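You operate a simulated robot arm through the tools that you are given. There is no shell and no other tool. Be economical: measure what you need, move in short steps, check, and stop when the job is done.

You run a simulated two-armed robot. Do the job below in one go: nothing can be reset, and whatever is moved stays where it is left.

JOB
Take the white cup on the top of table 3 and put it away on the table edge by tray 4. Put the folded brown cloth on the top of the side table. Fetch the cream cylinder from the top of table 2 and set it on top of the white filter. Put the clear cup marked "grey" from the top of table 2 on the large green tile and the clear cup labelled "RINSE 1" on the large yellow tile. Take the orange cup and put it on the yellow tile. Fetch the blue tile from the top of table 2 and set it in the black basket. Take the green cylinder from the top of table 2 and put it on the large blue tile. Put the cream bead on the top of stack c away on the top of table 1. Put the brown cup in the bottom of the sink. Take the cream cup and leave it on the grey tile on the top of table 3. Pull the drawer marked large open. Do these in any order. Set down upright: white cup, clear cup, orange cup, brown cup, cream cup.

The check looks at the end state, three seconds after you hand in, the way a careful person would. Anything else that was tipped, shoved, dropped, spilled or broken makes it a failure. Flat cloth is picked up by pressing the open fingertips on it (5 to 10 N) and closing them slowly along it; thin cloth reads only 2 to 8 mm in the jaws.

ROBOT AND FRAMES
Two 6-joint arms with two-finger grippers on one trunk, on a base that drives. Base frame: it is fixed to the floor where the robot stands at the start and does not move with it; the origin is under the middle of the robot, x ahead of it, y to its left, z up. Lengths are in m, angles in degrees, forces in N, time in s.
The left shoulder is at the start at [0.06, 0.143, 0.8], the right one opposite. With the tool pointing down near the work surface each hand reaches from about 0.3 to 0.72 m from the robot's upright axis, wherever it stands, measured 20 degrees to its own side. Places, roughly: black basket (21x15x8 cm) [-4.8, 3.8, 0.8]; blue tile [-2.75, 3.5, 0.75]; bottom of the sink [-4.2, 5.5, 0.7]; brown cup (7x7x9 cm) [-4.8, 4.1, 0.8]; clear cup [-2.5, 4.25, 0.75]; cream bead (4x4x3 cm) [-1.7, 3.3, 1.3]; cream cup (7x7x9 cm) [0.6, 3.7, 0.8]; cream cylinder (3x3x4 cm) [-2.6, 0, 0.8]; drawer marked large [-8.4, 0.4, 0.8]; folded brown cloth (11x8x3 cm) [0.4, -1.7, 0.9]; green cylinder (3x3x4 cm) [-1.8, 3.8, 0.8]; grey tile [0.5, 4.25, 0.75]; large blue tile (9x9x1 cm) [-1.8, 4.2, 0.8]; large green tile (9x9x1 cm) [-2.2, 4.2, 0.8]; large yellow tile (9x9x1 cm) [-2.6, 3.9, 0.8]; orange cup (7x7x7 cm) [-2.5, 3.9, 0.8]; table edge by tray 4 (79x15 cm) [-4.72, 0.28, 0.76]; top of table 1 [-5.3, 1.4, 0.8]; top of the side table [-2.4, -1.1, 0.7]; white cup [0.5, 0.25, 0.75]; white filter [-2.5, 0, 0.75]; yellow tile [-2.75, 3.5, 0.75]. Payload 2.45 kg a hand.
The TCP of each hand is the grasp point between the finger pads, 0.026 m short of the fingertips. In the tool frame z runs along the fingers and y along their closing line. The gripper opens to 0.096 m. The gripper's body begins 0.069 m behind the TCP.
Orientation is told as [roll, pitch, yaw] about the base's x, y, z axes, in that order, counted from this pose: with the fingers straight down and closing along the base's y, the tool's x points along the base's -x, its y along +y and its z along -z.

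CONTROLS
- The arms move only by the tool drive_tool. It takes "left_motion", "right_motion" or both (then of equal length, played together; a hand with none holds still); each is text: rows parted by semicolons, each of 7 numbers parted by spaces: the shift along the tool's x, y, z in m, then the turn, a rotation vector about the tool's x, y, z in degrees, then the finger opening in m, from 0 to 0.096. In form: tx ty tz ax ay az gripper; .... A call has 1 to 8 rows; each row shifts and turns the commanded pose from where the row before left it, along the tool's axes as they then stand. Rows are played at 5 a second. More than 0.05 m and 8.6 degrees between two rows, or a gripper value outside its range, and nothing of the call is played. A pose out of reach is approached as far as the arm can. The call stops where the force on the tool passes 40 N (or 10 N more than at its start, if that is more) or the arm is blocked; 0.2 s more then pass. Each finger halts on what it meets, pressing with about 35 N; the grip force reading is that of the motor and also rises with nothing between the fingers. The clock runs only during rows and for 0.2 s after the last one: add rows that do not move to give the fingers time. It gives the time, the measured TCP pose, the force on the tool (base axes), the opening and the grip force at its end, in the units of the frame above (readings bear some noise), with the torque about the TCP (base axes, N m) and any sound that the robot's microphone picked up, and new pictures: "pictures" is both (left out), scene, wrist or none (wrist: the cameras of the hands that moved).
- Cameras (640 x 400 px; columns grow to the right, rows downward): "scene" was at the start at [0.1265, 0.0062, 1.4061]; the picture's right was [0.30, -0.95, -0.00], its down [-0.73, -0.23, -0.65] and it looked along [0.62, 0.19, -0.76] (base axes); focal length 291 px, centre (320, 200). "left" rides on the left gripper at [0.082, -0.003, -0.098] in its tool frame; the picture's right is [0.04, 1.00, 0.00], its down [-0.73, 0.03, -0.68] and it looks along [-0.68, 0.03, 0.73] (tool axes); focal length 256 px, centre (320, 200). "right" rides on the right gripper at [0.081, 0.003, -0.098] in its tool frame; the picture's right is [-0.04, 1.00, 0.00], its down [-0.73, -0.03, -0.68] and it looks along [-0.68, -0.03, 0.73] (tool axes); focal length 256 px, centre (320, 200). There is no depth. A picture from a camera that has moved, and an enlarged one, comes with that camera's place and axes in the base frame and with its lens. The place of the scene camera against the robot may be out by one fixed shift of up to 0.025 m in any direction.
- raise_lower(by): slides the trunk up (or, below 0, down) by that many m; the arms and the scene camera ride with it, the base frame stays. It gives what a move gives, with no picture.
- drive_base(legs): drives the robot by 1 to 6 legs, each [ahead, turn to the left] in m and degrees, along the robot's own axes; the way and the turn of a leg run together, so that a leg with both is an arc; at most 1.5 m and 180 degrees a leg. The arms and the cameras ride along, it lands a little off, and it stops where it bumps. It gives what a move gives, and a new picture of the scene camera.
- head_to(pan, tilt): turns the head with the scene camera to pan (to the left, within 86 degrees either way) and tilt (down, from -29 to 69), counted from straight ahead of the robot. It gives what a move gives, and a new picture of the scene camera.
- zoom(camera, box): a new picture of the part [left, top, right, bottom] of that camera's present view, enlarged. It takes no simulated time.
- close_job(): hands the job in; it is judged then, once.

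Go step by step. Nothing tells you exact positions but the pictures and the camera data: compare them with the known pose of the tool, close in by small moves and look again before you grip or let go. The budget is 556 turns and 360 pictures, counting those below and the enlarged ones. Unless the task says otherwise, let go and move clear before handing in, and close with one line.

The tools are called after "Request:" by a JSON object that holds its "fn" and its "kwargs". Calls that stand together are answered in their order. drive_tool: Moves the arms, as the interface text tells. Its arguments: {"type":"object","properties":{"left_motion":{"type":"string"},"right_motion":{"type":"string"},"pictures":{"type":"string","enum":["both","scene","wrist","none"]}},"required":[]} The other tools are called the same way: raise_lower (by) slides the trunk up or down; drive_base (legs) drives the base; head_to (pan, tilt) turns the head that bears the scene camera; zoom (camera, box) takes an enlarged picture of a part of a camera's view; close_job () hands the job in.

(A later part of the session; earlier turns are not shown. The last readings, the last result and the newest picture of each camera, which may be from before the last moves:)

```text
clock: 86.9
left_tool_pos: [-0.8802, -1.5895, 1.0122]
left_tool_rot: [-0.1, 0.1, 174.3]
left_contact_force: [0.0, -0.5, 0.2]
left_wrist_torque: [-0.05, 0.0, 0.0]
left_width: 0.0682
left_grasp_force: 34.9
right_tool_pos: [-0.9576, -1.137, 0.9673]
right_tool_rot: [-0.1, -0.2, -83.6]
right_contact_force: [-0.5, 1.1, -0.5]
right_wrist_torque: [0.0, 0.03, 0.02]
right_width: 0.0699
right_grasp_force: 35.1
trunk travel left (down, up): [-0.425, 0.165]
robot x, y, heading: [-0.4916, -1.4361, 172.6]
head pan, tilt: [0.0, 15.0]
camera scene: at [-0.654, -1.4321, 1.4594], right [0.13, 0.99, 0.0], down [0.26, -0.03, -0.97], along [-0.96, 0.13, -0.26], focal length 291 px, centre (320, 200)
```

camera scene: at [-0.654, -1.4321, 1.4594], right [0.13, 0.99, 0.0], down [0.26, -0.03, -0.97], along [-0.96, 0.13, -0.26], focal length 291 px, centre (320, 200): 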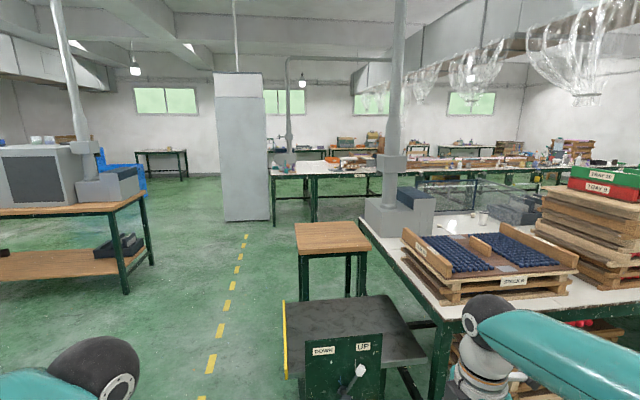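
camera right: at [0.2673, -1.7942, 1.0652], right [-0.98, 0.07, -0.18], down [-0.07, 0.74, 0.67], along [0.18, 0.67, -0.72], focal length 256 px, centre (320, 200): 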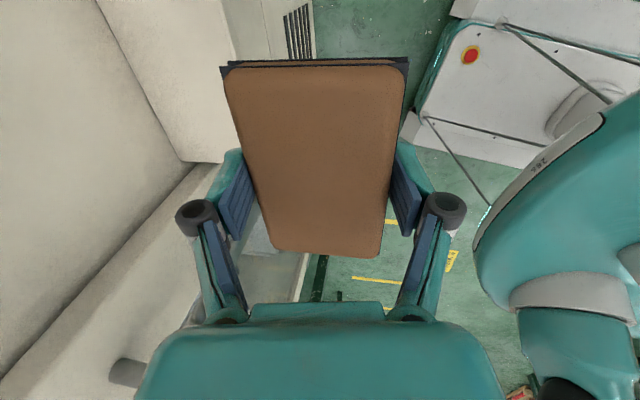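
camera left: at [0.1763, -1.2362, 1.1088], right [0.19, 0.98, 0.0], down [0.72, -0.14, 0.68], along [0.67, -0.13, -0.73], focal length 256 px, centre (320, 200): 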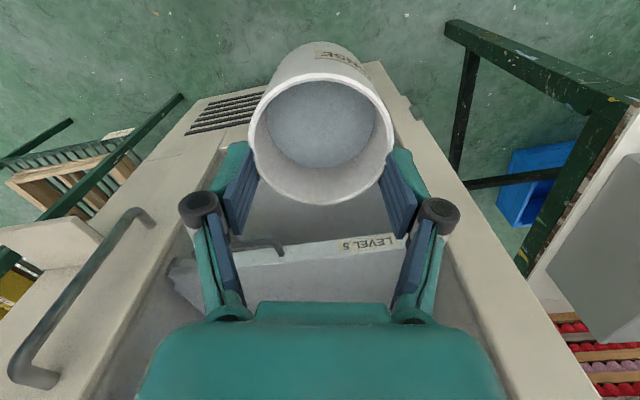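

A low lift platform stands in front of the side table, so I'll reach the table from its -y side, standing near (-2.6, -1.88) and facing +y.

Request:
{"fn": "drive_base", "kwargs": {"legs": [[0, 34.4], [1.13, 0], [0, -30.6]]}}

```text
clock: 96.3
left_tool_pos: [-1.884, -2.1275, 1.0121]
left_tool_rot: [0.0, 0.2, 178.6]
left_contact_force: [0.0, 0.9, -1.7]
left_wrist_torque: [-0.01, 0.03, 0.01]
left_width: 0.068
left_grasp_force: 34.7
right_tool_pos: [-1.9943, -1.6821, 0.9687]
right_tool_rot: [-0.1, -0.2, -79.4]
right_contact_force: [-0.5, -0.6, -0.4]
right_wrist_torque: [0.01, 0.02, 0.03]
right_width: 0.0699
right_grasp_force: 35.1
trunk travel left (down, up): [-0.425, 0.165]
robot x, y, heading: [-1.5108, -1.9623, 176.9]
head pan, tilt: [0.0, 15.0]
camera scene: at [-1.6724, -1.972, 1.4594], right [0.05, 1.0, 0.0], down [0.26, -0.01, -0.97], along [-0.96, 0.05, -0.26], focal length 291 px, centre (320, 200)
```

scene: 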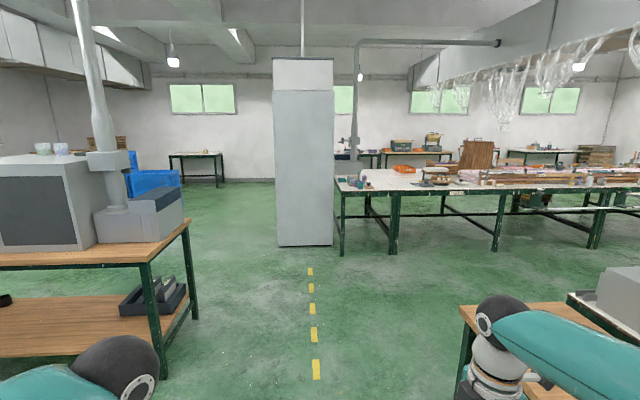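

Clear. Driving on and turning to face the side table.

Request:
{"fn": "drive_base", "kwargs": {"legs": [[1.08, 0], [0, -43], [0, -43]]}}

Request:
{"fn": "head_to", "kwargs": {"pan": -10, "tilt": 45}}

```text
clock: 105.8
left_tool_pos: [-2.8437, -1.5907, 1.0137]
left_tool_rot: [0.1, 0.2, 103.7]
left_contact_force: [-0.1, 0.8, -2.2]
left_wrist_torque: [0.0, 0.02, 0.01]
left_width: 0.0683
left_grasp_force: 35.0
right_tool_pos: [-2.444, -1.3646, 0.9672]
right_tool_rot: [0.1, -0.1, -154.0]
right_contact_force: [-0.3, 0.1, -1.0]
right_wrist_torque: [-0.03, 0.01, -0.03]
right_width: 0.069
right_grasp_force: 35.5
trunk travel left (down, up): [-0.425, 0.165]
robot x, y, heading: [-2.6383, -1.9208, 100.4]
head pan, tilt: [0.0, 15.0]
stopped in leg 3: the robot was blocked; the commanded pose is now the measured one
camera scene: at [-2.6724, -1.784, 1.4592], right [0.98, 0.18, 0.0], down [0.05, -0.26, -0.97], along [-0.17, 0.95, -0.26], focal length 291 px, centre (320, 200)
```

scene: 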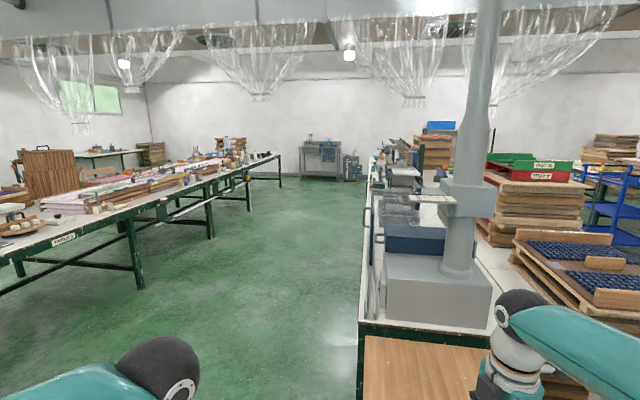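

```text
clock: 106.8
left_tool_pos: [-2.8457, -1.5917, 1.0133]
left_tool_rot: [0.0, 0.0, 103.8]
left_contact_force: [0.1, 0.4, -1.4]
left_wrist_torque: [0.04, -0.01, -0.02]
left_width: 0.0681
left_grasp_force: 35.0
right_tool_pos: [-2.4461, -1.3663, 0.9702]
right_tool_rot: [-0.1, -0.1, -154.1]
right_contact_force: [-0.5, 0.2, 0.1]
right_wrist_torque: [0.02, -0.01, -0.02]
right_width: 0.0692
right_grasp_force: 35.0
trunk travel left (down, up): [-0.425, 0.165]
robot x, y, heading: [-2.6426, -1.9177, 100.1]
head pan, tilt: [-10.0, 45.0]
camera scene: at [-2.6571, -1.7966, 1.4127], right [1.0, 0.0, 0.0], down [0.0, -0.71, -0.71], along [0.0, 0.71, -0.71], focal length 291 px, centre (320, 200)
```

scene: 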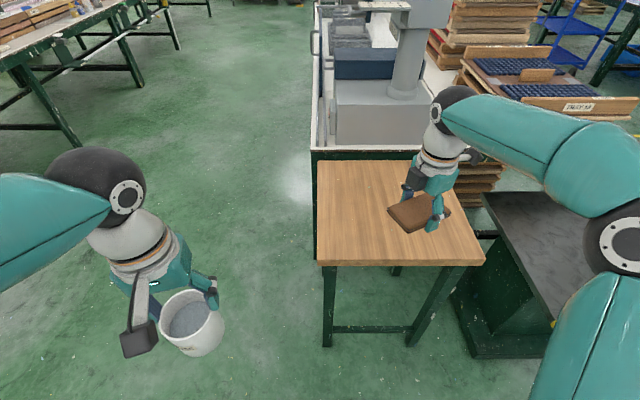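

I'll drive 0.1 m closer and then lower the cloth well inside the table top.

Request:
{"fn": "drive_base", "kwargs": {"legs": [[0.1, 0]]}}

```text
clock: 107.9
left_tool_pos: [-2.8641, -1.4913, 1.0119]
left_tool_rot: [0.0, 0.1, 103.9]
left_contact_force: [0.1, 1.2, -2.4]
left_wrist_torque: [-0.02, 0.0, -0.01]
left_width: 0.068
left_grasp_force: 34.3
right_tool_pos: [-2.463, -1.2658, 0.9687]
right_tool_rot: [0.0, -0.2, -153.9]
right_contact_force: [-0.2, 0.7, -0.6]
right_wrist_torque: [-0.06, -0.03, 0.03]
right_width: 0.0689
right_grasp_force: 34.3
trunk travel left (down, up): [-0.425, 0.165]
robot x, y, heading: [-2.6571, -1.8214, 100.2]
head pan, tilt: [-10.0, 45.0]
camera scene: at [-2.6754, -1.696, 1.4123], right [1.0, 0.01, 0.0], down [0.0, -0.71, -0.71], along [0.0, 0.71, -0.71], focal length 291 px, centre (320, 200)
```

scene: 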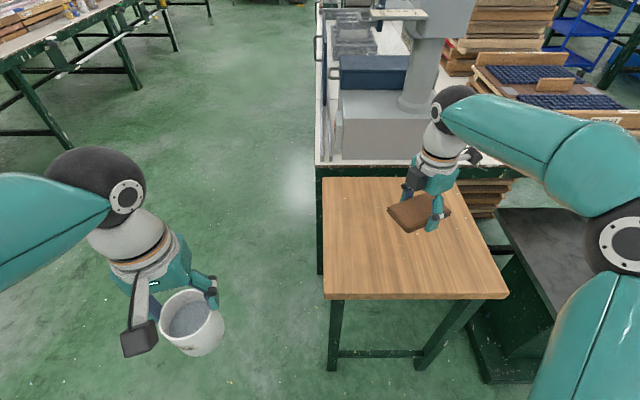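

Over the table now. Shift in, re-tilt so the cloth lies level, and lower.

Request:
{"fn": "drive_tool", "kwargs": {"right_motion": "0.009 -0.018 0 0 0 0 0.05; 0.009 -0.018 0 0 0 0 0.05; 0.009 -0.018 0 0 0 0 0.05; 0 0 0 5 0 0 0.05; 0 0 0 5 0 0 0.05; 0 0.007 0.04 0 0 0 0.05; 0 0.007 0.04 0 0 0 0.05; 0 0.007 0.04 0 0 0 0.05", "left_motion": "0 0 0 0 0 0 0.04; 0 0 0 0 0 0 0.04; 0 0 0 0 0 0 0.04; 0 0 0 0 0 0 0.04; 0 0 0 0 0 0 0.04; 0 0 0 0 0 0 0.04; 0 0 0 0 0 0 0.04; 0 0 0 0 0 0 0.04", "pictures": "scene"}}

```text
clock: 109.7
left_tool_pos: [-2.863, -1.4929, 1.014]
left_tool_rot: [-0.1, 0.1, 103.9]
left_contact_force: [0.0, -0.8, -2.5]
left_wrist_torque: [-0.05, 0.03, -0.03]
left_width: 0.068
left_grasp_force: 35.0
right_tool_pos: [-2.4631, -1.2066, 0.8491]
right_tool_rot: [-10.2, -0.1, -154.1]
right_contact_force: [-0.3, 0.2, -1.4]
right_wrist_torque: [-0.03, 0.0, 0.01]
right_width: 0.0689
right_grasp_force: 34.9
trunk travel left (down, up): [-0.425, 0.165]
robot x, y, heading: [-2.6578, -1.8175, 100.1]
head pan, tilt: [-10.0, 45.0]
camera scene: at [-2.6749, -1.6977, 1.4126], right [1.0, 0.01, 0.0], down [0.0, -0.71, -0.71], along [0.0, 0.71, -0.71], focal length 291 px, centre (320, 200)
```

scene: 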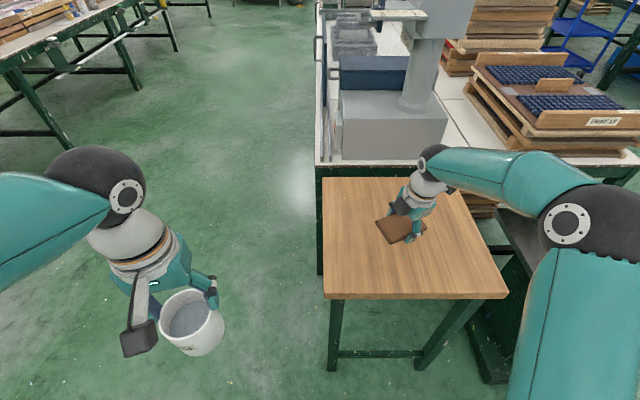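

Lowering further, gently.

Request:
{"fn": "drive_tool", "kwargs": {"right_motion": "0 0.0052 0.03 0 0 0 0.05; 0 0.0052 0.03 0 0 0 0.05; 0 0.0035 0.02 0 0 0 0.05; 0 0 0 0 0 0 0.05", "left_motion": "0 0 0 0 0 0 0.04; 0 0 0 0 0 0 0.04; 0 0 0 0 0 0 0.04; 0 0 0 0 0 0 0.04", "pictures": "none"}}

Request:
{"fn": "drive_tool", "kwargs": {"right_motion": "0 0.001 0.007 0 0 0 0.05; 0 0.001 0.007 0 0 0 0.05; 0 0 0 0 0 0 0.05", "left_motion": "0 0 0 0 0 0 0.04; 0 0 0 0 0 0 0.04; 0 0 0 0 0 0 0.04", "pictures": "scene"}}

```text
clock: 110.7
left_tool_pos: [-2.8646, -1.4924, 1.0138]
left_tool_rot: [0.0, 0.2, 103.9]
left_contact_force: [-0.1, -0.1, -2.0]
left_wrist_torque: [0.02, -0.02, 0.01]
left_width: 0.0681
left_grasp_force: 34.7
right_tool_pos: [-2.465, -1.2081, 0.7688]
right_tool_rot: [-10.1, -0.1, -154.1]
right_contact_force: [-0.1, 0.5, 0.3]
right_wrist_torque: [0.01, 0.0, 0.0]
right_width: 0.0687
right_grasp_force: 34.4
trunk travel left (down, up): [-0.425, 0.165]
robot x, y, heading: [-2.6558, -1.8244, 100.2]
head pan, tilt: [-10.0, 45.0]
```

```text
clock: 111.2
left_tool_pos: [-2.8643, -1.4949, 1.015]
left_tool_rot: [0.0, 0.1, 103.8]
left_contact_force: [0.4, 0.5, -2.2]
left_wrist_torque: [-0.01, 0.01, 0.02]
left_width: 0.0681
left_grasp_force: 35.2
right_tool_pos: [-2.4653, -1.2052, 0.7693]
right_tool_rot: [-10.6, 0.1, -154.2]
right_contact_force: [-0.3, -12.4, 22.3]
right_wrist_torque: [-1.17, -0.32, -0.21]
right_width: 0.0692
right_grasp_force: 35.3
trunk travel left (down, up): [-0.425, 0.165]
robot x, y, heading: [-2.6562, -1.8258, 100.3]
head pan, tilt: [-10.0, 45.0]
stopped in row 2 (right hand): the force on the tool passed its limit at 47 N (the readings are from after the stop); the commanded pose is now the measured one
camera scene: at [-2.6758, -1.7014, 1.4132], right [1.0, 0.01, 0.0], down [0.0, -0.71, -0.71], along [0.0, 0.71, -0.71], focal length 291 px, centre (320, 200)
```

scene: 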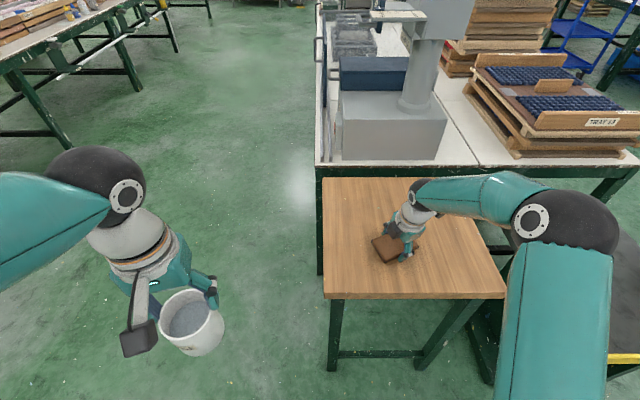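

Contact reached. Checking how the cloth sits in the right camera.

Request:
{"fn": "zoom", "kwargs": {"camera": "right", "box": [120, 0, 520, 250]}}

Request:
{"fn": "zoom", "kwargs": {"camera": "scene", "box": [340, 180, 460, 280]}}

```text
1.60 times, centred on (320, 125) of right
camera zoom: at [-2.3814, -1.1898, 0.864], right [0.39, -0.9, -0.18], down [-0.62, -0.41, 0.67], along [-0.68, -0.15, -0.72], focal length 410 px, centre (320, 320)
```

zoom: 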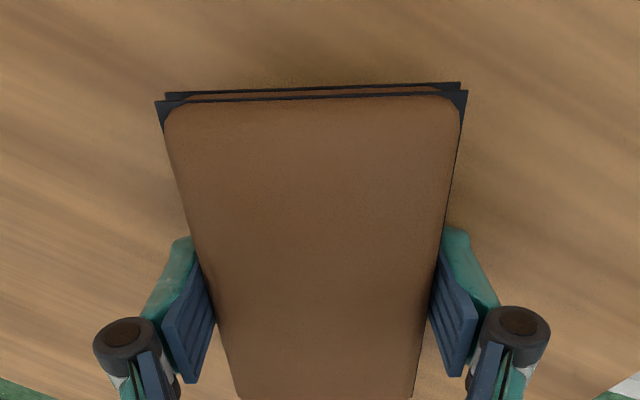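

```text
4.00 times, centred on (400, 230) of scene
camera zoom: at [-2.6758, -1.7014, 1.4132], right [1.0, 0.01, 0.0], down [0.0, -0.71, -0.71], along [0.0, 0.71, -0.71], focal length 1166 px, centre (0, 80)
```

zoom: 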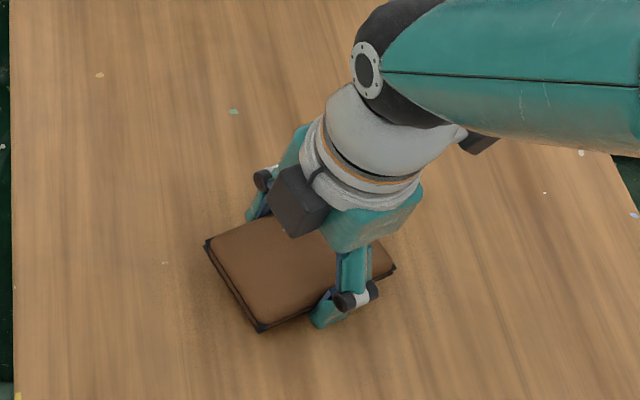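

It sits practically flat on the top. Releasing slowly.

Request:
{"fn": "drive_tool", "kwargs": {"right_motion": "0 0 0 0 0 0 0.07; 0 0 0 0 0 0 0.075; 0 0 0 0 0 0 0.083; 0 0 0 0 0 0 0.096; 0 0 0 0 0 0 0.096", "left_motion": "0 0 0 0 0 0 0.04; 0 0 0 0 0 0 0.04; 0 0 0 0 0 0 0.04; 0 0 0 0 0 0 0.04; 0 0 0 0 0 0 0.04", "pictures": "wrist"}}

```text
clock: 112.4
left_tool_pos: [-2.8646, -1.4932, 1.0152]
left_tool_rot: [0.0, 0.1, 103.9]
left_contact_force: [0.3, -0.2, -2.7]
left_wrist_torque: [0.02, -0.02, -0.01]
left_width: 0.068
left_grasp_force: 35.3
right_tool_pos: [-2.465, -1.2039, 0.764]
right_tool_rot: [-10.7, 0.3, -154.1]
right_contact_force: [-0.2, 0.0, 0.0]
right_wrist_torque: [0.01, -0.07, -0.03]
right_width: 0.096
right_grasp_force: 0.1
trunk travel left (down, up): [-0.425, 0.165]
robot x, y, heading: [-2.656, -1.8245, 100.3]
head pan, tilt: [-10.0, 45.0]
camera right: at [-2.381, -1.1876, 0.8602], right [0.39, -0.9, -0.18], down [-0.62, -0.41, 0.67], along [-0.68, -0.15, -0.72], focal length 256 px, centre (320, 200)
camera left: at [-2.8402, -1.5705, 1.1129], right [-0.96, -0.28, 0.0], down [-0.2, 0.71, 0.68], along [-0.19, 0.65, -0.74], focal length 256 px, centre (320, 200)
```

right: 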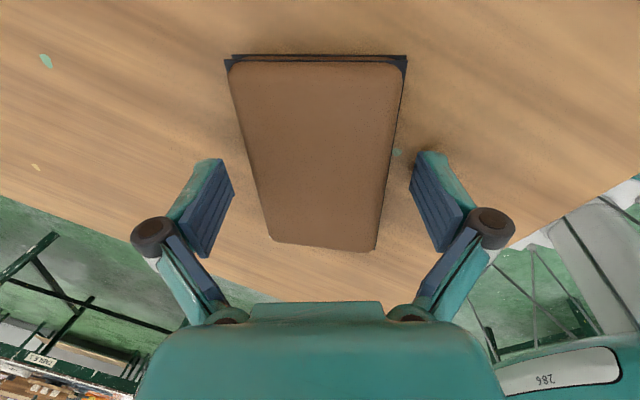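
left: 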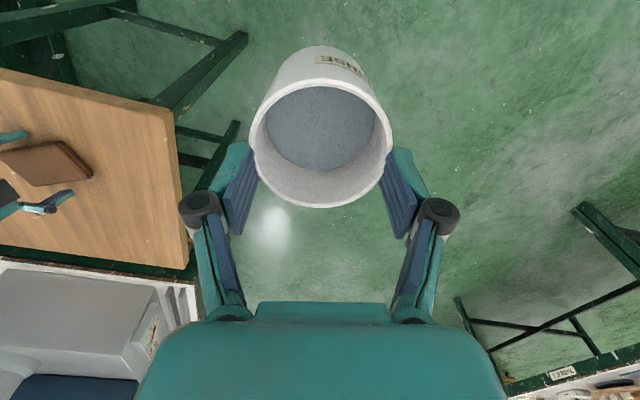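

Cloth placed. Raise the right hand clear and bring it back to its carrying pose.

Request:
{"fn": "drive_tool", "kwargs": {"right_motion": "0 0 -0.04 0 0 0 0.096; 0 0 -0.04 0 0 0 0.096; 0 0 -0.04 0 0 0 0.096; 0 0 -0.04 -5 0 8.5 0.096; 0 0 -0.04 -5 0 8.5 0.096; 0 0 0 0 0 8.5 0.096; 0 0 0 0 0 8.5 0.096; 0 0 0 0 0 8.5 0.096", "left_motion": "0 0 0 0 0 0 0.04; 0 0 0 0 0 0 0.04; 0 0 0 0 0 0 0.04; 0 0 0 0 0 0 0.04; 0 0 0 0 0 0 0.04; 0 0 0 0 0 0 0.04; 0 0 0 0 0 0 0.04; 0 0 0 0 0 0 0.04", "pictures": "none"}}

Request:
{"fn": "drive_tool", "kwargs": {"right_motion": "0.015 0 0 0 0 8.5 0.096; 0.015 0 0 0 0 8.5 0.096; 0.015 0 0 0 0 8.5 0.096; 0.02 0 0 0 0 8.5 0.096; 0.02 0 0 0 0 8.5 0.096; 0.025 0 0 0 0 8.5 0.096; 0.03 0 0 0 0 8.5 0.096; 0.03 0 0 0 0 0 0.096", "left_motion": "0 0 0 0 0 0 0.04; 0 0 0 0 0 0 0.04; 0 0 0 0 0 0 0.04; 0 0 0 0 0 0 0.04; 0 0 0 0 0 0 0.04; 0 0 0 0 0 0 0.04; 0 0 0 0 0 0 0.04; 0 0 0 0 0 0 0.04", "pictures": "scene"}}

```text
refused: row 4 steps farther than a row can; nothing moved
```

```text
clock: 114.2
left_tool_pos: [-2.8648, -1.4944, 1.0141]
left_tool_rot: [-0.2, 0.0, 103.9]
left_contact_force: [0.7, 0.9, -2.0]
left_wrist_torque: [-0.03, 0.01, 0.01]
left_width: 0.068
left_grasp_force: 34.8
right_tool_pos: [-2.3063, -1.2296, 0.7501]
right_tool_rot: [-5.6, -9.0, 146.8]
right_contact_force: [-9.8, -2.4, 19.9]
right_wrist_torque: [-0.71, 0.28, -0.39]
right_width: 0.0949
right_grasp_force: 0.0
trunk travel left (down, up): [-0.425, 0.165]
robot x, y, heading: [-2.6571, -1.8212, 100.4]
head pan, tilt: [-10.0, 45.0]
camera scene: at [-2.6764, -1.7005, 1.413], right [1.0, 0.01, 0.0], down [0.0, -0.71, -0.71], along [0.0, 0.71, -0.71], focal length 291 px, centre (320, 200)
```

scene: 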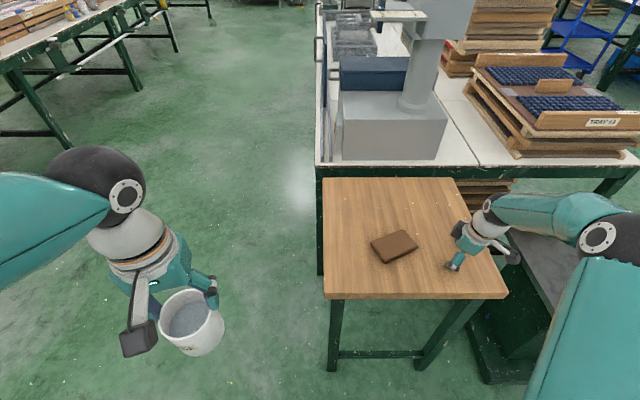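

The first call was refused and the second slid the hand sideways; luckily the cloth still lies flat mid-table. Lifting now (and I'll not chain dependent moves).

Request:
{"fn": "drive_tool", "kwargs": {"right_motion": "0 0 -0.04 0 0 0 0.096; 0 0 -0.04 0 0 0 0.096; 0 0 -0.04 0 0 0 0.096; 0 0 -0.04 0 0 0 0.096; 0 0 -0.04 0 0 0 0.096; 0 0 0 0 0 8 0.096; 0 0 0 0 0 8 0.096; 0 0 0 0 0 8 0.096", "left_motion": "0 0 0 0 0 0 0.04; 0 0 0 0 0 0 0.04; 0 0 0 0 0 0 0.04; 0 0 0 0 0 0 0.04; 0 0 0 0 0 0 0.04; 0 0 0 0 0 0 0.04; 0 0 0 0 0 0 0.04; 0 0 0 0 0 0 0.04", "pictures": "none"}}

```text
clock: 116.0
left_tool_pos: [-2.8642, -1.4933, 1.0145]
left_tool_rot: [0.1, 0.0, 103.9]
left_contact_force: [-0.7, 0.2, -2.8]
left_wrist_torque: [0.01, 0.0, -0.02]
left_width: 0.0679
left_grasp_force: 35.4
right_tool_pos: [-2.2898, -1.2605, 0.9443]
right_tool_rot: [-1.3, -10.6, 122.4]
right_contact_force: [0.3, 0.0, -0.1]
right_wrist_torque: [0.01, 0.01, -0.02]
right_width: 0.0957
right_grasp_force: 0.0
trunk travel left (down, up): [-0.425, 0.165]
robot x, y, heading: [-2.6554, -1.8203, 100.1]
head pan, tilt: [-10.0, 45.0]
```

Request:
{"fn": "drive_tool", "kwargs": {"right_motion": "0 0 -0.01 0 5.5 7.5 0.096; 0 0 -0.01 0 5 7.5 0.096; 0 0 0 0 0 7.4 0.096; 0.018 0.04 0 0 0 0 0.096; 0.018 0.04 0 0 0 0 0.096; 0.018 0.04 0 0 0 0 0.096; 0.018 0.04 0 0 0 0 0.096; 0.018 0.04 0 0 0 0 0.096", "left_motion": "0 0 0 0 0 0 0.04; 0 0 0 0 0 0 0.04; 0 0 0 0 0 0 0.04; 0 0 0 0 0 0 0.04; 0 0 0 0 0 0 0.04; 0 0 0 0 0 0 0.04; 0 0 0 0 0 0 0.04; 0 0 0 0 0 0 0.04", "pictures": "scene"}}

```text
refused: row 1 steps farther than a row can; nothing moved
```

Request:
{"fn": "drive_tool", "kwargs": {"right_motion": "0 0 0 0 5.2 5 0.096; 0 0 0 0 5.2 5 0.096; 0 0 0 0 0 6.2 0.096; 0.015 0.035 0 0 0 6.2 0.096; 0.018 0.042 0 0 0 0 0.096; 0.018 0.042 0 0 0 0 0.096; 0.018 0.042 0 0 0 0 0.096; 0.018 0.042 0 0 0 0 0.096", "left_motion": "0 0 0 0 0 0 0.04; 0 0 0 0 0 0 0.04; 0 0 0 0 0 0 0.04; 0 0 0 0 0 0 0.04; 0 0 0 0 0 0 0.04; 0 0 0 0 0 0 0.04; 0 0 0 0 0 0 0.04; 0 0 0 0 0 0 0.04", "pictures": "none"}}

Request:
{"fn": "zoom", "kwargs": {"camera": "scene", "box": [300, 160, 540, 310]}}

```text
clock: 117.8
left_tool_pos: [-2.8636, -1.4946, 1.0145]
left_tool_rot: [-0.1, 0.1, 104.0]
left_contact_force: [-0.6, 0.4, -1.6]
left_wrist_torque: [-0.01, -0.02, 0.06]
left_width: 0.0678
left_grasp_force: 35.3
right_tool_pos: [-2.4745, -1.386, 0.9382]
right_tool_rot: [-0.4, -0.4, 99.7]
right_contact_force: [-0.2, -1.1, -0.1]
right_wrist_torque: [0.0, -0.01, 0.0]
right_width: 0.096
right_grasp_force: 0.1
trunk travel left (down, up): [-0.425, 0.165]
robot x, y, heading: [-2.6555, -1.8246, 100.2]
head pan, tilt: [-10.0, 45.0]
```

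```text
2.67 times, centred on (420, 235) of scene
camera zoom: at [-2.6753, -1.6992, 1.4127], right [1.0, 0.01, 0.0], down [0.0, -0.71, -0.71], along [0.0, 0.71, -0.71], focal length 777 px, centre (53, 107)
```

zoom: 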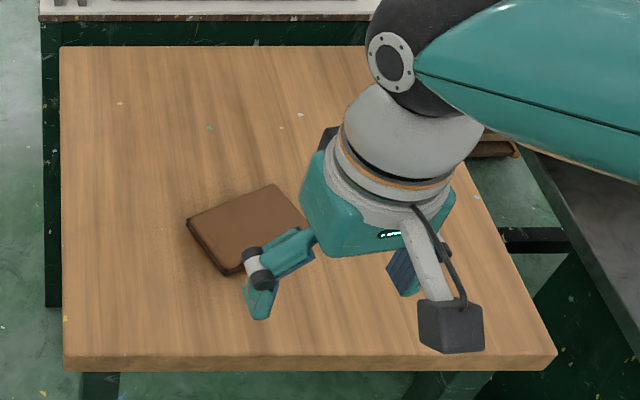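

Cloth sits well. Now to table 1's aisle side with the cup.

Request:
{"fn": "drive_base", "kwargs": {"legs": [[0, 50], [0.85, 0], [0, -50]]}}

```text
clock: 127.5
left_tool_pos: [-3.5924, -1.0701, 1.0143]
left_tool_rot: [-0.1, 0.2, 103.2]
left_contact_force: [0.0, 0.1, -2.6]
left_wrist_torque: [0.02, -0.01, 0.01]
left_width: 0.0681
left_grasp_force: 34.4
right_tool_pos: [-3.2018, -0.9662, 0.938]
right_tool_rot: [-0.5, -0.4, 99.1]
right_contact_force: [-0.3, 0.4, -0.1]
right_wrist_torque: [0.0, 0.01, 0.0]
right_width: 0.096
right_grasp_force: 0.0
trunk travel left (down, up): [-0.425, 0.165]
robot x, y, heading: [-3.4233, -1.4081, 99.8]
head pan, tilt: [-10.0, 45.0]
camera scene: at [-3.4415, -1.2824, 1.4126], right [1.0, 0.0, 0.0], down [0.0, -0.71, -0.71], along [0.0, 0.71, -0.71], focal length 291 px, centre (320, 200)
```

scene: 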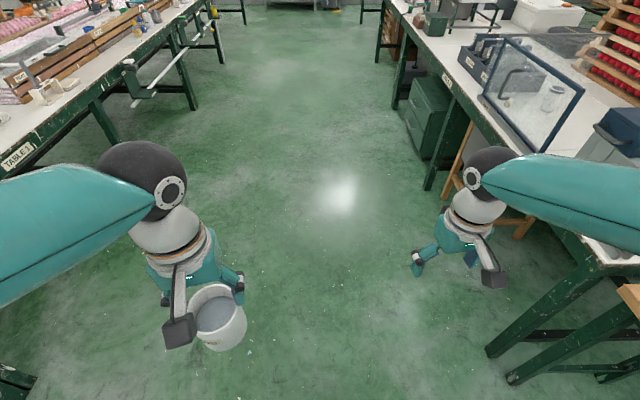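

Request:
{"fn": "drive_base", "kwargs": {"legs": [[1.5, 0], [0.35, 0], [0, 40], [0, 40]]}}

Request:
{"fn": "head_to", "kwargs": {"pan": 0, "tilt": 35}}

```text
clock: 140.8
left_tool_pos: [-4.1375, 0.2944, 1.0153]
left_tool_rot: [0.0, 0.1, -179.1]
left_contact_force: [-0.9, 0.2, -2.8]
left_wrist_torque: [0.01, 0.03, 0.0]
left_width: 0.0683
left_grasp_force: 35.6
right_tool_pos: [-4.1552, 0.6994, 0.9393]
right_tool_rot: [-0.5, -0.3, 176.8]
right_contact_force: [-0.1, -0.2, -1.0]
right_wrist_torque: [-0.03, 0.0, -0.04]
right_width: 0.0957
right_grasp_force: 0.1
trunk travel left (down, up): [-0.425, 0.165]
robot x, y, heading: [-3.7661, 0.436, 178.6]
head pan, tilt: [-10.0, 45.0]
stopped in leg 4: the robot was blocked; the commanded pose is now the measured one
camera scene: at [-3.9166, 0.4338, 1.4127], right [0.2, 0.98, 0.0], down [0.69, -0.14, -0.71], along [-0.69, 0.14, -0.71], focal length 291 px, centre (320, 200)
```

scene: 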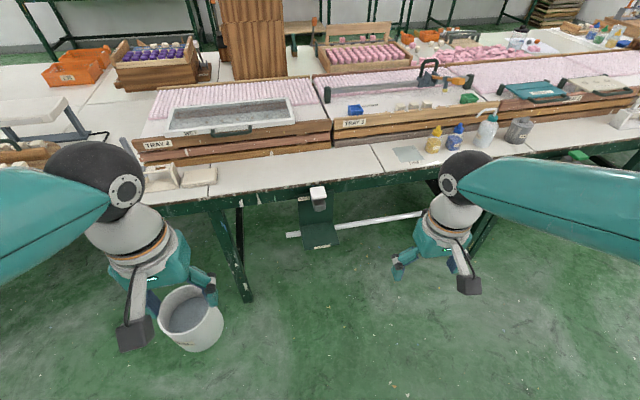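

```text
clock: 141.5
left_tool_pos: [-4.1375, 0.2965, 1.0143]
left_tool_rot: [-0.1, 0.1, -179.2]
left_contact_force: [-0.1, 0.0, -2.2]
left_wrist_torque: [0.02, 0.01, 0.0]
left_width: 0.0681
left_grasp_force: 34.7
right_tool_pos: [-4.1562, 0.7002, 0.9386]
right_tool_rot: [-0.5, -0.3, 176.8]
right_contact_force: [0.0, -0.1, 0.0]
right_wrist_torque: [0.04, -0.01, -0.03]
right_width: 0.096
right_grasp_force: 0.1
trunk travel left (down, up): [-0.425, 0.165]
robot x, y, heading: [-3.7711, 0.4312, 178.8]
head pan, tilt: [0.0, 35.0]
camera scene: at [-3.9249, 0.4212, 1.4274], right [0.03, 1.0, 0.0], down [0.57, -0.01, -0.82], along [-0.82, 0.02, -0.57], focal length 291 px, centre (320, 200)
```

scene: 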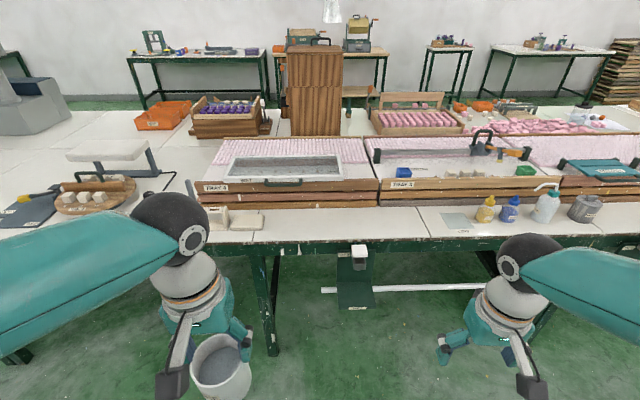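

Zooming on the tray labels and the edge strip.

Request:
{"fn": "zoom", "kwargs": {"camera": "scene", "box": [180, 140, 480, 270]}}

```text
2.13 times, centred on (330, 205) of scene
camera zoom: at [-3.9249, 0.4212, 1.4274], right [0.03, 1.0, 0.0], down [0.57, -0.01, -0.82], along [-0.82, 0.02, -0.57], focal length 622 px, centre (299, 189)
```

zoom: 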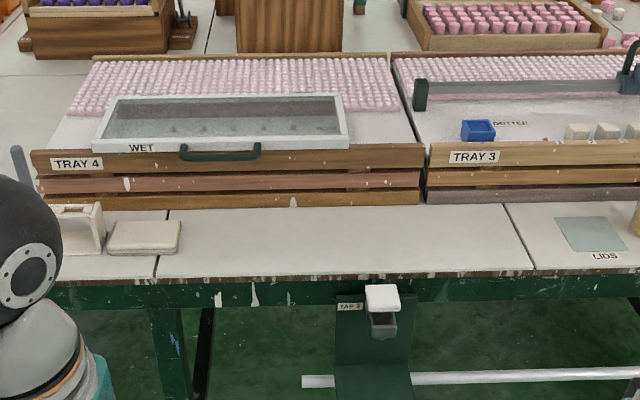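

I'll place the cup on the free strip at about (-4.735, 0.40). Driving 0.37 m ahead.

Request:
{"fn": "drive_base", "kwargs": {"legs": [[0.37, 0]]}}

```text
clock: 143.8
left_tool_pos: [-4.5021, 0.306, 1.0142]
left_tool_rot: [-0.1, 0.2, -179.2]
left_contact_force: [0.6, 0.8, -3.2]
left_wrist_torque: [0.0, -0.02, 0.01]
left_width: 0.0683
left_grasp_force: 34.7
right_tool_pos: [-4.5187, 0.7081, 0.94]
right_tool_rot: [-0.4, -0.3, 177.0]
right_contact_force: [0.2, 0.0, -0.3]
right_wrist_torque: [0.0, 0.0, 0.04]
right_width: 0.0962
right_grasp_force: 0.2
trunk travel left (down, up): [-0.425, 0.165]
robot x, y, heading: [-4.131, 0.4425, 178.6]
head pan, tilt: [0.0, 35.0]
camera scene: at [-4.2897, 0.43, 1.4273], right [0.02, 1.0, 0.0], down [0.57, -0.01, -0.82], along [-0.82, 0.02, -0.57], focal length 291 px, centre (320, 200)
```

scene: 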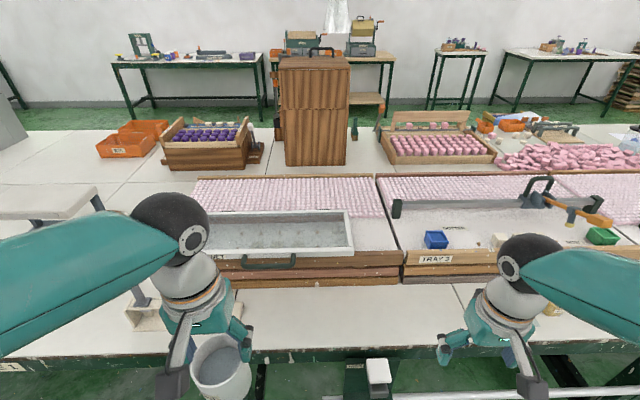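

Request:
{"fn": "drive_tool", "kwargs": {"left_motion": "-0.0386 -0.0162 0 0 0 0 0.04; -0.0386 -0.0162 0 0 0 0 0.04; -0.0386 -0.0162 0 0 0 0 0.04; -0.0386 -0.0162 0 0 0 0 0.04; -0.0386 -0.0162 0 0 0 0 0.04; -0.0386 -0.0162 0 0 0 0 0.04; 0 0 0.03 0 0 0 0.04; 0 0 0 0 0 0 0.04", "right_motion": "0 0 0 0 0 0 0.096; 0 0 0 0 0 0 0.096; 0 0 0 0 0 0 0.096; 0 0 0 0 0 0 0.096; 0 0 0 0 0 0 0.096; 0 0 0 0 0 0 0.096; 0 0 0 0 0 0 0.096; 0 0 0 0 0 0 0.096", "pictures": "both"}}

```text
clock: 145.6
left_tool_pos: [-4.728, 0.3983, 0.9805]
left_tool_rot: [-0.1, 0.4, -179.3]
left_contact_force: [8.8, 1.5, -5.3]
left_wrist_torque: [0.09, -0.88, 0.1]
left_width: 0.0681
left_grasp_force: 35.3
left hand out of reach, approached as far as the arm can: row 6
right_tool_pos: [-4.5178, 0.7076, 0.941]
right_tool_rot: [-0.4, -0.4, 177.0]
right_contact_force: [-0.1, -0.1, 0.2]
right_wrist_torque: [0.02, 0.05, 0.0]
right_width: 0.096
right_grasp_force: 0.1
trunk travel left (down, up): [-0.425, 0.165]
robot x, y, heading: [-4.132, 0.4447, 178.7]
head pan, tilt: [0.0, 35.0]
camera scene: at [-4.2871, 0.4295, 1.4275], right [0.02, 1.0, 0.0], down [0.57, -0.01, -0.82], along [-0.82, 0.02, -0.57], focal length 291 px, centre (320, 200)
camera right: at [-4.4351, 0.6997, 1.038], right [-0.09, -1.0, -0.01], down [-0.73, 0.06, 0.68], along [-0.68, 0.07, -0.73], focal length 256 px, centre (320, 200)
camera left: at [-4.646, 0.4034, 1.0798], right [0.05, -1.0, 0.0], down [-0.74, -0.04, 0.67], along [-0.67, -0.04, -0.74], focal length 256 px, centre (320, 200)
```

scene: 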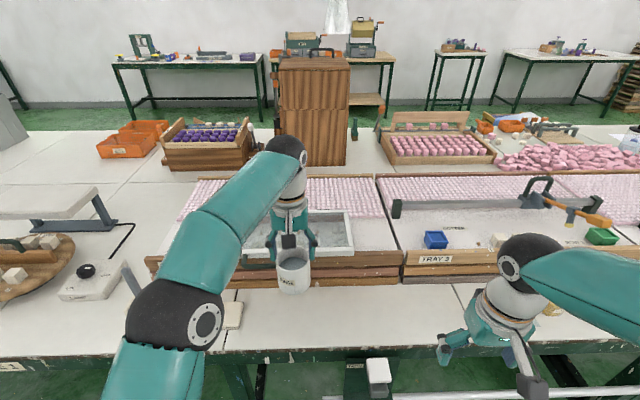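
right: 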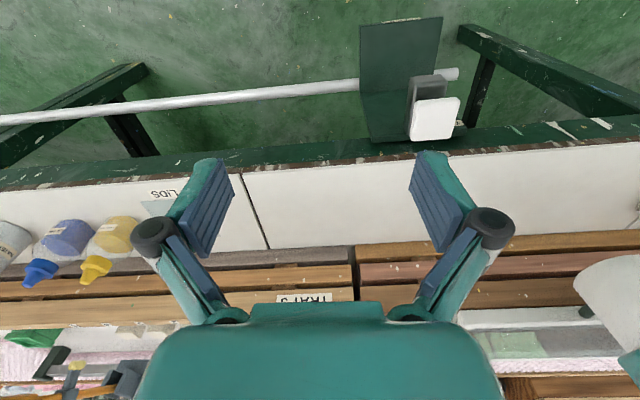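
left: 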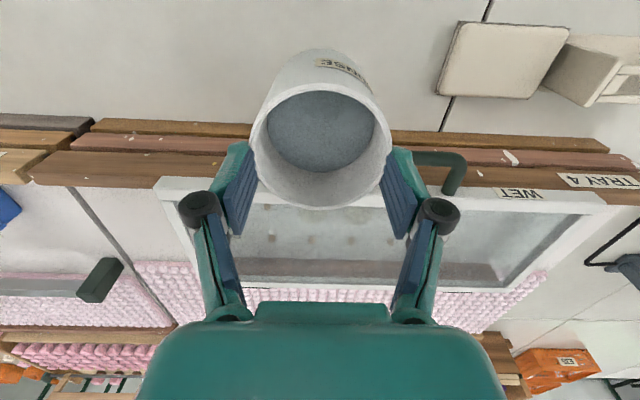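

The cup's lower front touches the tray handle lightly; easing back 2.5 cm first.

Request:
{"fn": "drive_tool", "kwargs": {"left_motion": "0.015 0 0 0 0 0 0.04; 0.012 0 0 0 0 0 0.04; 0 0 0 0 0 0 0.04", "right_motion": "0 0 0 0 0 0 0.096; 0 0 0 0 0 0 0.096; 0 0 0 0 0 0 0.096", "pictures": "none"}}

Request:
{"fn": "zoom", "kwargs": {"camera": "left", "box": [160, 0, 560, 250]}}

Request:
{"fn": "zoom", "kwargs": {"camera": "scene", "box": [200, 180, 400, 360]}}

```text
clock: 146.4
left_tool_pos: [-4.7009, 0.3993, 0.9825]
left_tool_rot: [0.0, 0.0, -179.1]
left_contact_force: [-0.1, -0.6, -1.8]
left_wrist_torque: [0.0, -0.01, -0.02]
left_width: 0.0683
left_grasp_force: 34.8
right_tool_pos: [-4.5191, 0.7085, 0.9395]
right_tool_rot: [-0.5, -0.2, 177.0]
right_contact_force: [0.1, -0.3, 0.6]
right_wrist_torque: [0.04, 0.0, -0.04]
right_width: 0.0961
right_grasp_force: 0.2
trunk travel left (down, up): [-0.425, 0.165]
robot x, y, heading: [-4.1297, 0.4417, 178.6]
head pan, tilt: [0.0, 35.0]
```

```text
1.60 times, centred on (360, 125) of left
camera zoom: at [-4.6198, 0.4047, 1.0817], right [0.06, -1.0, 0.0], down [-0.73, -0.04, 0.68], along [-0.68, -0.04, -0.74], focal length 410 px, centre (256, 320)
```

zoom: 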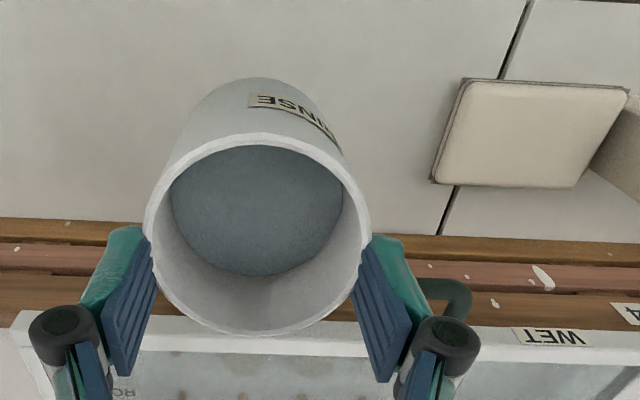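

```text
2.22 times, centred on (300, 270) of scene
camera zoom: at [-4.2889, 0.43, 1.4274], right [0.02, 1.0, 0.0], down [0.57, -0.01, -0.82], along [-0.82, 0.02, -0.57], focal length 648 px, centre (364, 44)
```

zoom: 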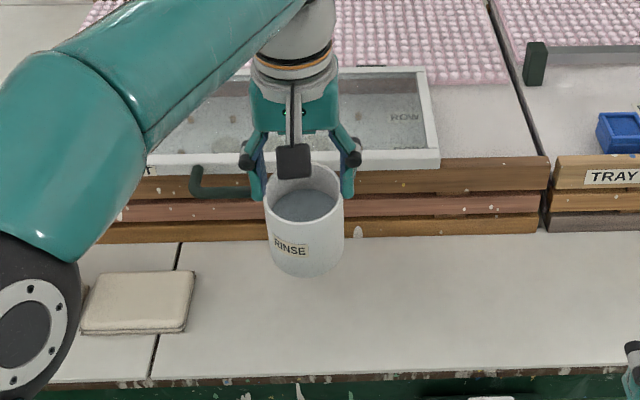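

The rim is ~1.5 cm below the TCP, bottom near 0.88. Lowering most of the way with a slight forward shift.

Request:
{"fn": "drive_tool", "kwargs": {"left_motion": "-0.005 0 0.025 0 0 0 0.04; -0.005 0 0.03 0 0 0 0.04; 0 0 0.03 0 0 0 0.04; 0 0 0.025 0 0 0 0.04; 0 0 0 0 0 0 0.04", "right_motion": "0 0 0 0 0 0 0.096; 0 0 0 0 0 0 0.096; 0 0 0 0 0 0 0.096; 0 0 0 0 0 0 0.096; 0 0 0 0 0 0 0.096", "pictures": "scene"}}

```text
clock: 147.6
left_tool_pos: [-4.7122, 0.3998, 0.8723]
left_tool_rot: [-0.1, 0.1, -179.1]
left_contact_force: [-0.1, 0.7, -0.8]
left_wrist_torque: [0.02, 0.05, 0.02]
left_width: 0.0684
left_grasp_force: 35.1
right_tool_pos: [-4.5191, 0.709, 0.9401]
right_tool_rot: [-0.3, -0.3, 176.9]
right_contact_force: [-0.5, 1.2, -0.6]
right_wrist_torque: [-0.01, 0.0, -0.03]
right_width: 0.0959
right_grasp_force: 0.1
trunk travel left (down, up): [-0.425, 0.165]
robot x, y, heading: [-4.1326, 0.4442, 178.6]
head pan, tilt: [0.0, 35.0]
camera scene: at [-4.2887, 0.43, 1.4275], right [0.02, 1.0, 0.0], down [0.57, -0.01, -0.82], along [-0.82, 0.02, -0.57], focal length 291 px, centre (320, 200)
```

scene: 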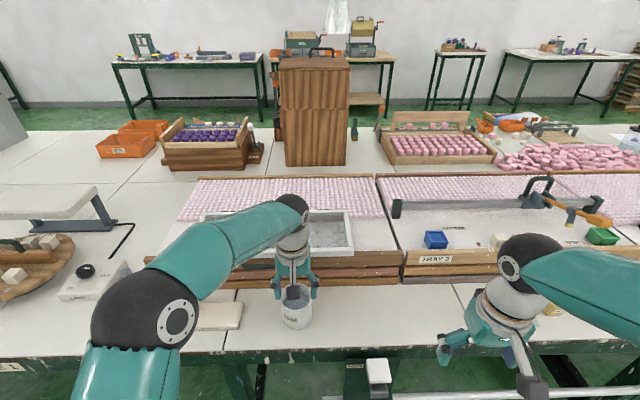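

Request:
{"fn": "drive_tool", "kwargs": {"left_motion": "0 0 0.007 0 0 0 0.04; 0 0 0.006 0 0 0 0.04; 0 0 0 0 0 0 0.04", "right_motion": "0 0 0 0 0 0 0.096; 0 0 0 0 0 0 0.096; 0 0 0 0 0 0 0.096", "pictures": "none"}}

```text
clock: 148.4
left_tool_pos: [-4.71, 0.3993, 0.8618]
left_tool_rot: [-0.1, -0.1, -179.1]
left_contact_force: [-1.5, 0.6, 19.2]
left_wrist_torque: [0.07, -0.54, 0.05]
left_width: 0.068
left_grasp_force: 35.1
right_tool_pos: [-4.5172, 0.7081, 0.9412]
right_tool_rot: [-0.5, -0.3, 176.9]
right_contact_force: [-0.8, 0.3, 0.3]
right_wrist_torque: [0.03, 0.04, 0.01]
right_width: 0.0962
right_grasp_force: 0.1
trunk travel left (down, up): [-0.425, 0.165]
robot x, y, heading: [-4.1358, 0.4419, 178.6]
head pan, tilt: [0.0, 35.0]
```

On the table. Easing and releasing slowly.

Request:
{"fn": "drive_tool", "kwargs": {"left_motion": "0 0 -0.002 0 0 0 0.055; 0 0 0 0 0 0 0.068; 0 0 0 0 0 0 0.073; 0 0 0 0 0 0 0.08; 0 0 0 0 0 0 0.09; 0 0 0 0 0 0 0.096; 0 0 0 0 0 0 0.096", "right_motion": "0 0 0 0 0 0 0.096; 0 0 0 0 0 0 0.096; 0 0 0 0 0 0 0.096; 0 0 0 0 0 0 0.096; 0 0 0 0 0 0 0.096; 0 0 0 0 0 0 0.096; 0 0 0 0 0 0 0.096", "pictures": "wrist"}}

```text
clock: 150.0
left_tool_pos: [-4.7109, 0.3984, 0.8601]
left_tool_rot: [0.0, 0.1, -179.1]
left_contact_force: [0.6, -0.6, -0.2]
left_wrist_torque: [0.0, -0.02, 0.03]
left_width: 0.0961
left_grasp_force: 0.0
right_tool_pos: [-4.5188, 0.7079, 0.9408]
right_tool_rot: [-0.3, -0.3, 176.9]
right_contact_force: [0.9, -0.6, -0.6]
right_wrist_torque: [-0.03, 0.01, 0.02]
right_width: 0.0958
right_grasp_force: 0.0
trunk travel left (down, up): [-0.425, 0.165]
robot x, y, heading: [-4.1302, 0.4415, 179.0]
head pan, tilt: [0.0, 35.0]
camera right: at [-4.4362, 0.7001, 1.0377], right [-0.09, -1.0, -0.01], down [-0.73, 0.06, 0.68], along [-0.68, 0.07, -0.73], focal length 256 px, centre (320, 200)
camera left: at [-4.6285, 0.4037, 0.9589], right [0.05, -1.0, 0.0], down [-0.73, -0.04, 0.68], along [-0.68, -0.04, -0.74], focal length 256 px, centre (320, 200)
```

right: 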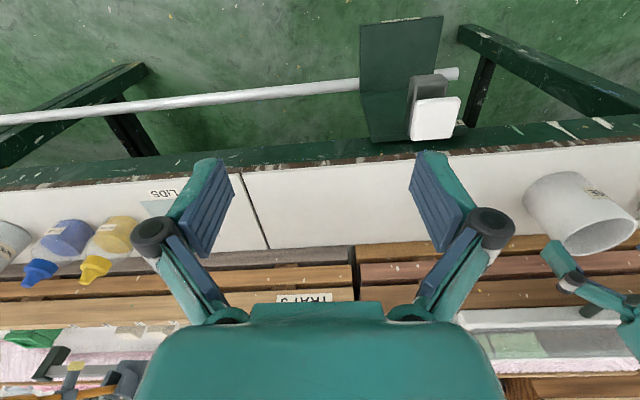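
left: 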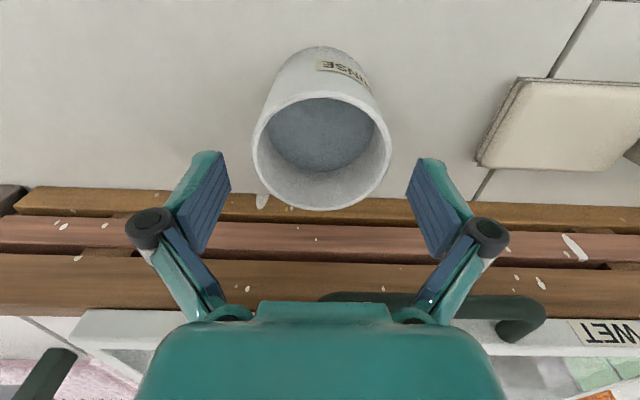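

The cup stands upright on the strip. Raising and retracting the left hand.

Request:
{"fn": "drive_tool", "kwargs": {"left_motion": "0 0 -0.03 0 0 0 0.096; 0 0 -0.04 0 0 0 0.096; 0 0 -0.04 0 0 0 0.096; 0 0 -0.04 0 0 0 0.096; 0.04 0.015 0 0 0 0 0.096; 0.045 0.015 0 0 0 0 0.096; 0.045 0.015 0 0 0 0 0.096; 0.045 0.015 0 0 0 0 0.096", "right_motion": "0 0 0 0 0 0 0.096; 0 0 0 0 0 0 0.096; 0 0 0 0 0 0 0.096; 0 0 0 0 0 0 0.096; 0 0 0 0 0 0 0.096; 0 0 0 0 0 0 0.096; 0 0 0 0 0 0 0.096; 0 0 0 0 0 0 0.096", "pictures": "scene"}}

```text
clock: 151.8
left_tool_pos: [-4.5317, 0.3413, 1.013]
left_tool_rot: [-0.1, 0.0, -179.0]
left_contact_force: [0.8, -0.3, -0.3]
left_wrist_torque: [-0.01, 0.06, 0.02]
left_width: 0.0959
left_grasp_force: 0.1
right_tool_pos: [-4.5185, 0.7075, 0.9397]
right_tool_rot: [-0.4, -0.3, 176.8]
right_contact_force: [0.5, -0.2, -0.2]
right_wrist_torque: [-0.01, -0.03, -0.01]
right_width: 0.0959
right_grasp_force: 0.1
trunk travel left (down, up): [-0.425, 0.165]
robot x, y, heading: [-4.1306, 0.442, 178.4]
head pan, tilt: [0.0, 35.0]
camera scene: at [-4.2874, 0.4295, 1.4276], right [0.02, 1.0, 0.0], down [0.57, -0.01, -0.82], along [-0.82, 0.02, -0.57], focal length 291 px, centre (320, 200)
```

scene: 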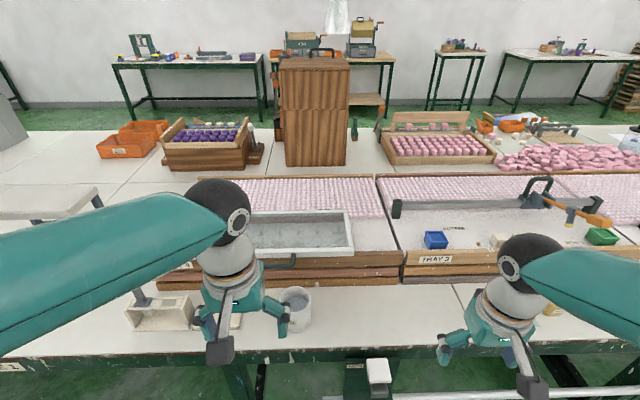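

Next the cream cylinder on table 2. Backing off and turning around.

Request:
{"fn": "drive_base", "kwargs": {"legs": [[-0.5, 0], [0, 60], [0, 60], [0, 33.5]]}}

Request:
{"fn": "head_to", "kwargs": {"pan": 20, "tilt": 35}}

```text
clock: 159.2
left_tool_pos: [-3.5902, 0.0163, 1.0139]
left_tool_rot: [-0.1, 0.1, -98.7]
left_contact_force: [-0.3, -0.1, -0.8]
left_wrist_torque: [0.05, -0.04, 0.0]
left_width: 0.0959
left_grasp_force: 0.1
right_tool_pos: [-3.9493, 0.0903, 0.9421]
right_tool_rot: [-0.3, -0.4, -102.7]
right_contact_force: [0.1, -0.3, 0.6]
right_wrist_torque: [-0.02, -0.01, -0.03]
right_width: 0.0961
right_grasp_force: 0.1
trunk travel left (down, up): [-0.425, 0.165]
robot x, y, heading: [-3.6702, 0.4385, -99.3]
head pan, tilt: [0.0, 35.0]
stopped in leg 3: the robot was blocked; the commanded pose is now the measured one
camera scene: at [-3.7022, 0.2749, 1.4274], right [-0.99, 0.16, 0.0], down [0.09, 0.57, -0.82], along [-0.13, -0.81, -0.57], focal length 291 px, centre (320, 200)
```

scene: 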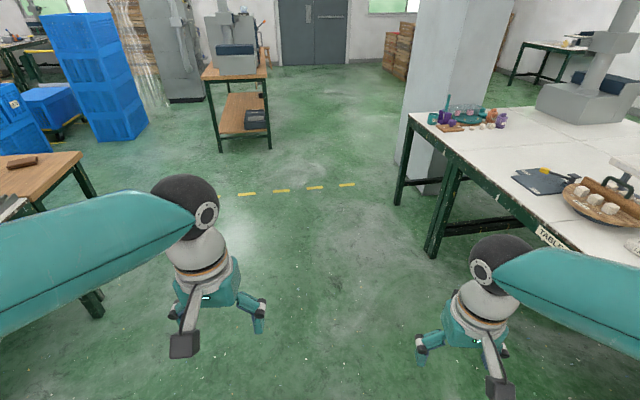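

```text
clock: 160.1
left_tool_pos: [-3.5914, 0.0159, 1.015]
left_tool_rot: [-0.1, 0.2, -98.8]
left_contact_force: [-0.3, -0.1, -1.3]
left_wrist_torque: [0.02, -0.05, 0.05]
left_width: 0.096
left_grasp_force: 0.1
right_tool_pos: [-3.9507, 0.0898, 0.94]
right_tool_rot: [-0.4, -0.3, -102.7]
right_contact_force: [-0.4, 0.3, 0.1]
right_wrist_torque: [0.01, 0.0, -0.02]
right_width: 0.096
right_grasp_force: 0.1
trunk travel left (down, up): [-0.425, 0.165]
robot x, y, heading: [-3.6726, 0.4396, -99.4]
head pan, tilt: [20.0, 35.0]
camera scene: at [-3.6727, 0.276, 1.4275], right [-0.98, -0.18, 0.0], down [-0.1, 0.56, -0.82], along [0.15, -0.81, -0.57], focal length 291 px, centre (320, 200)
```

scene: 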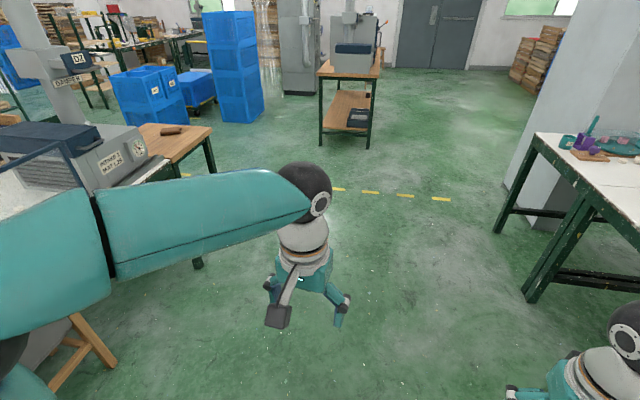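

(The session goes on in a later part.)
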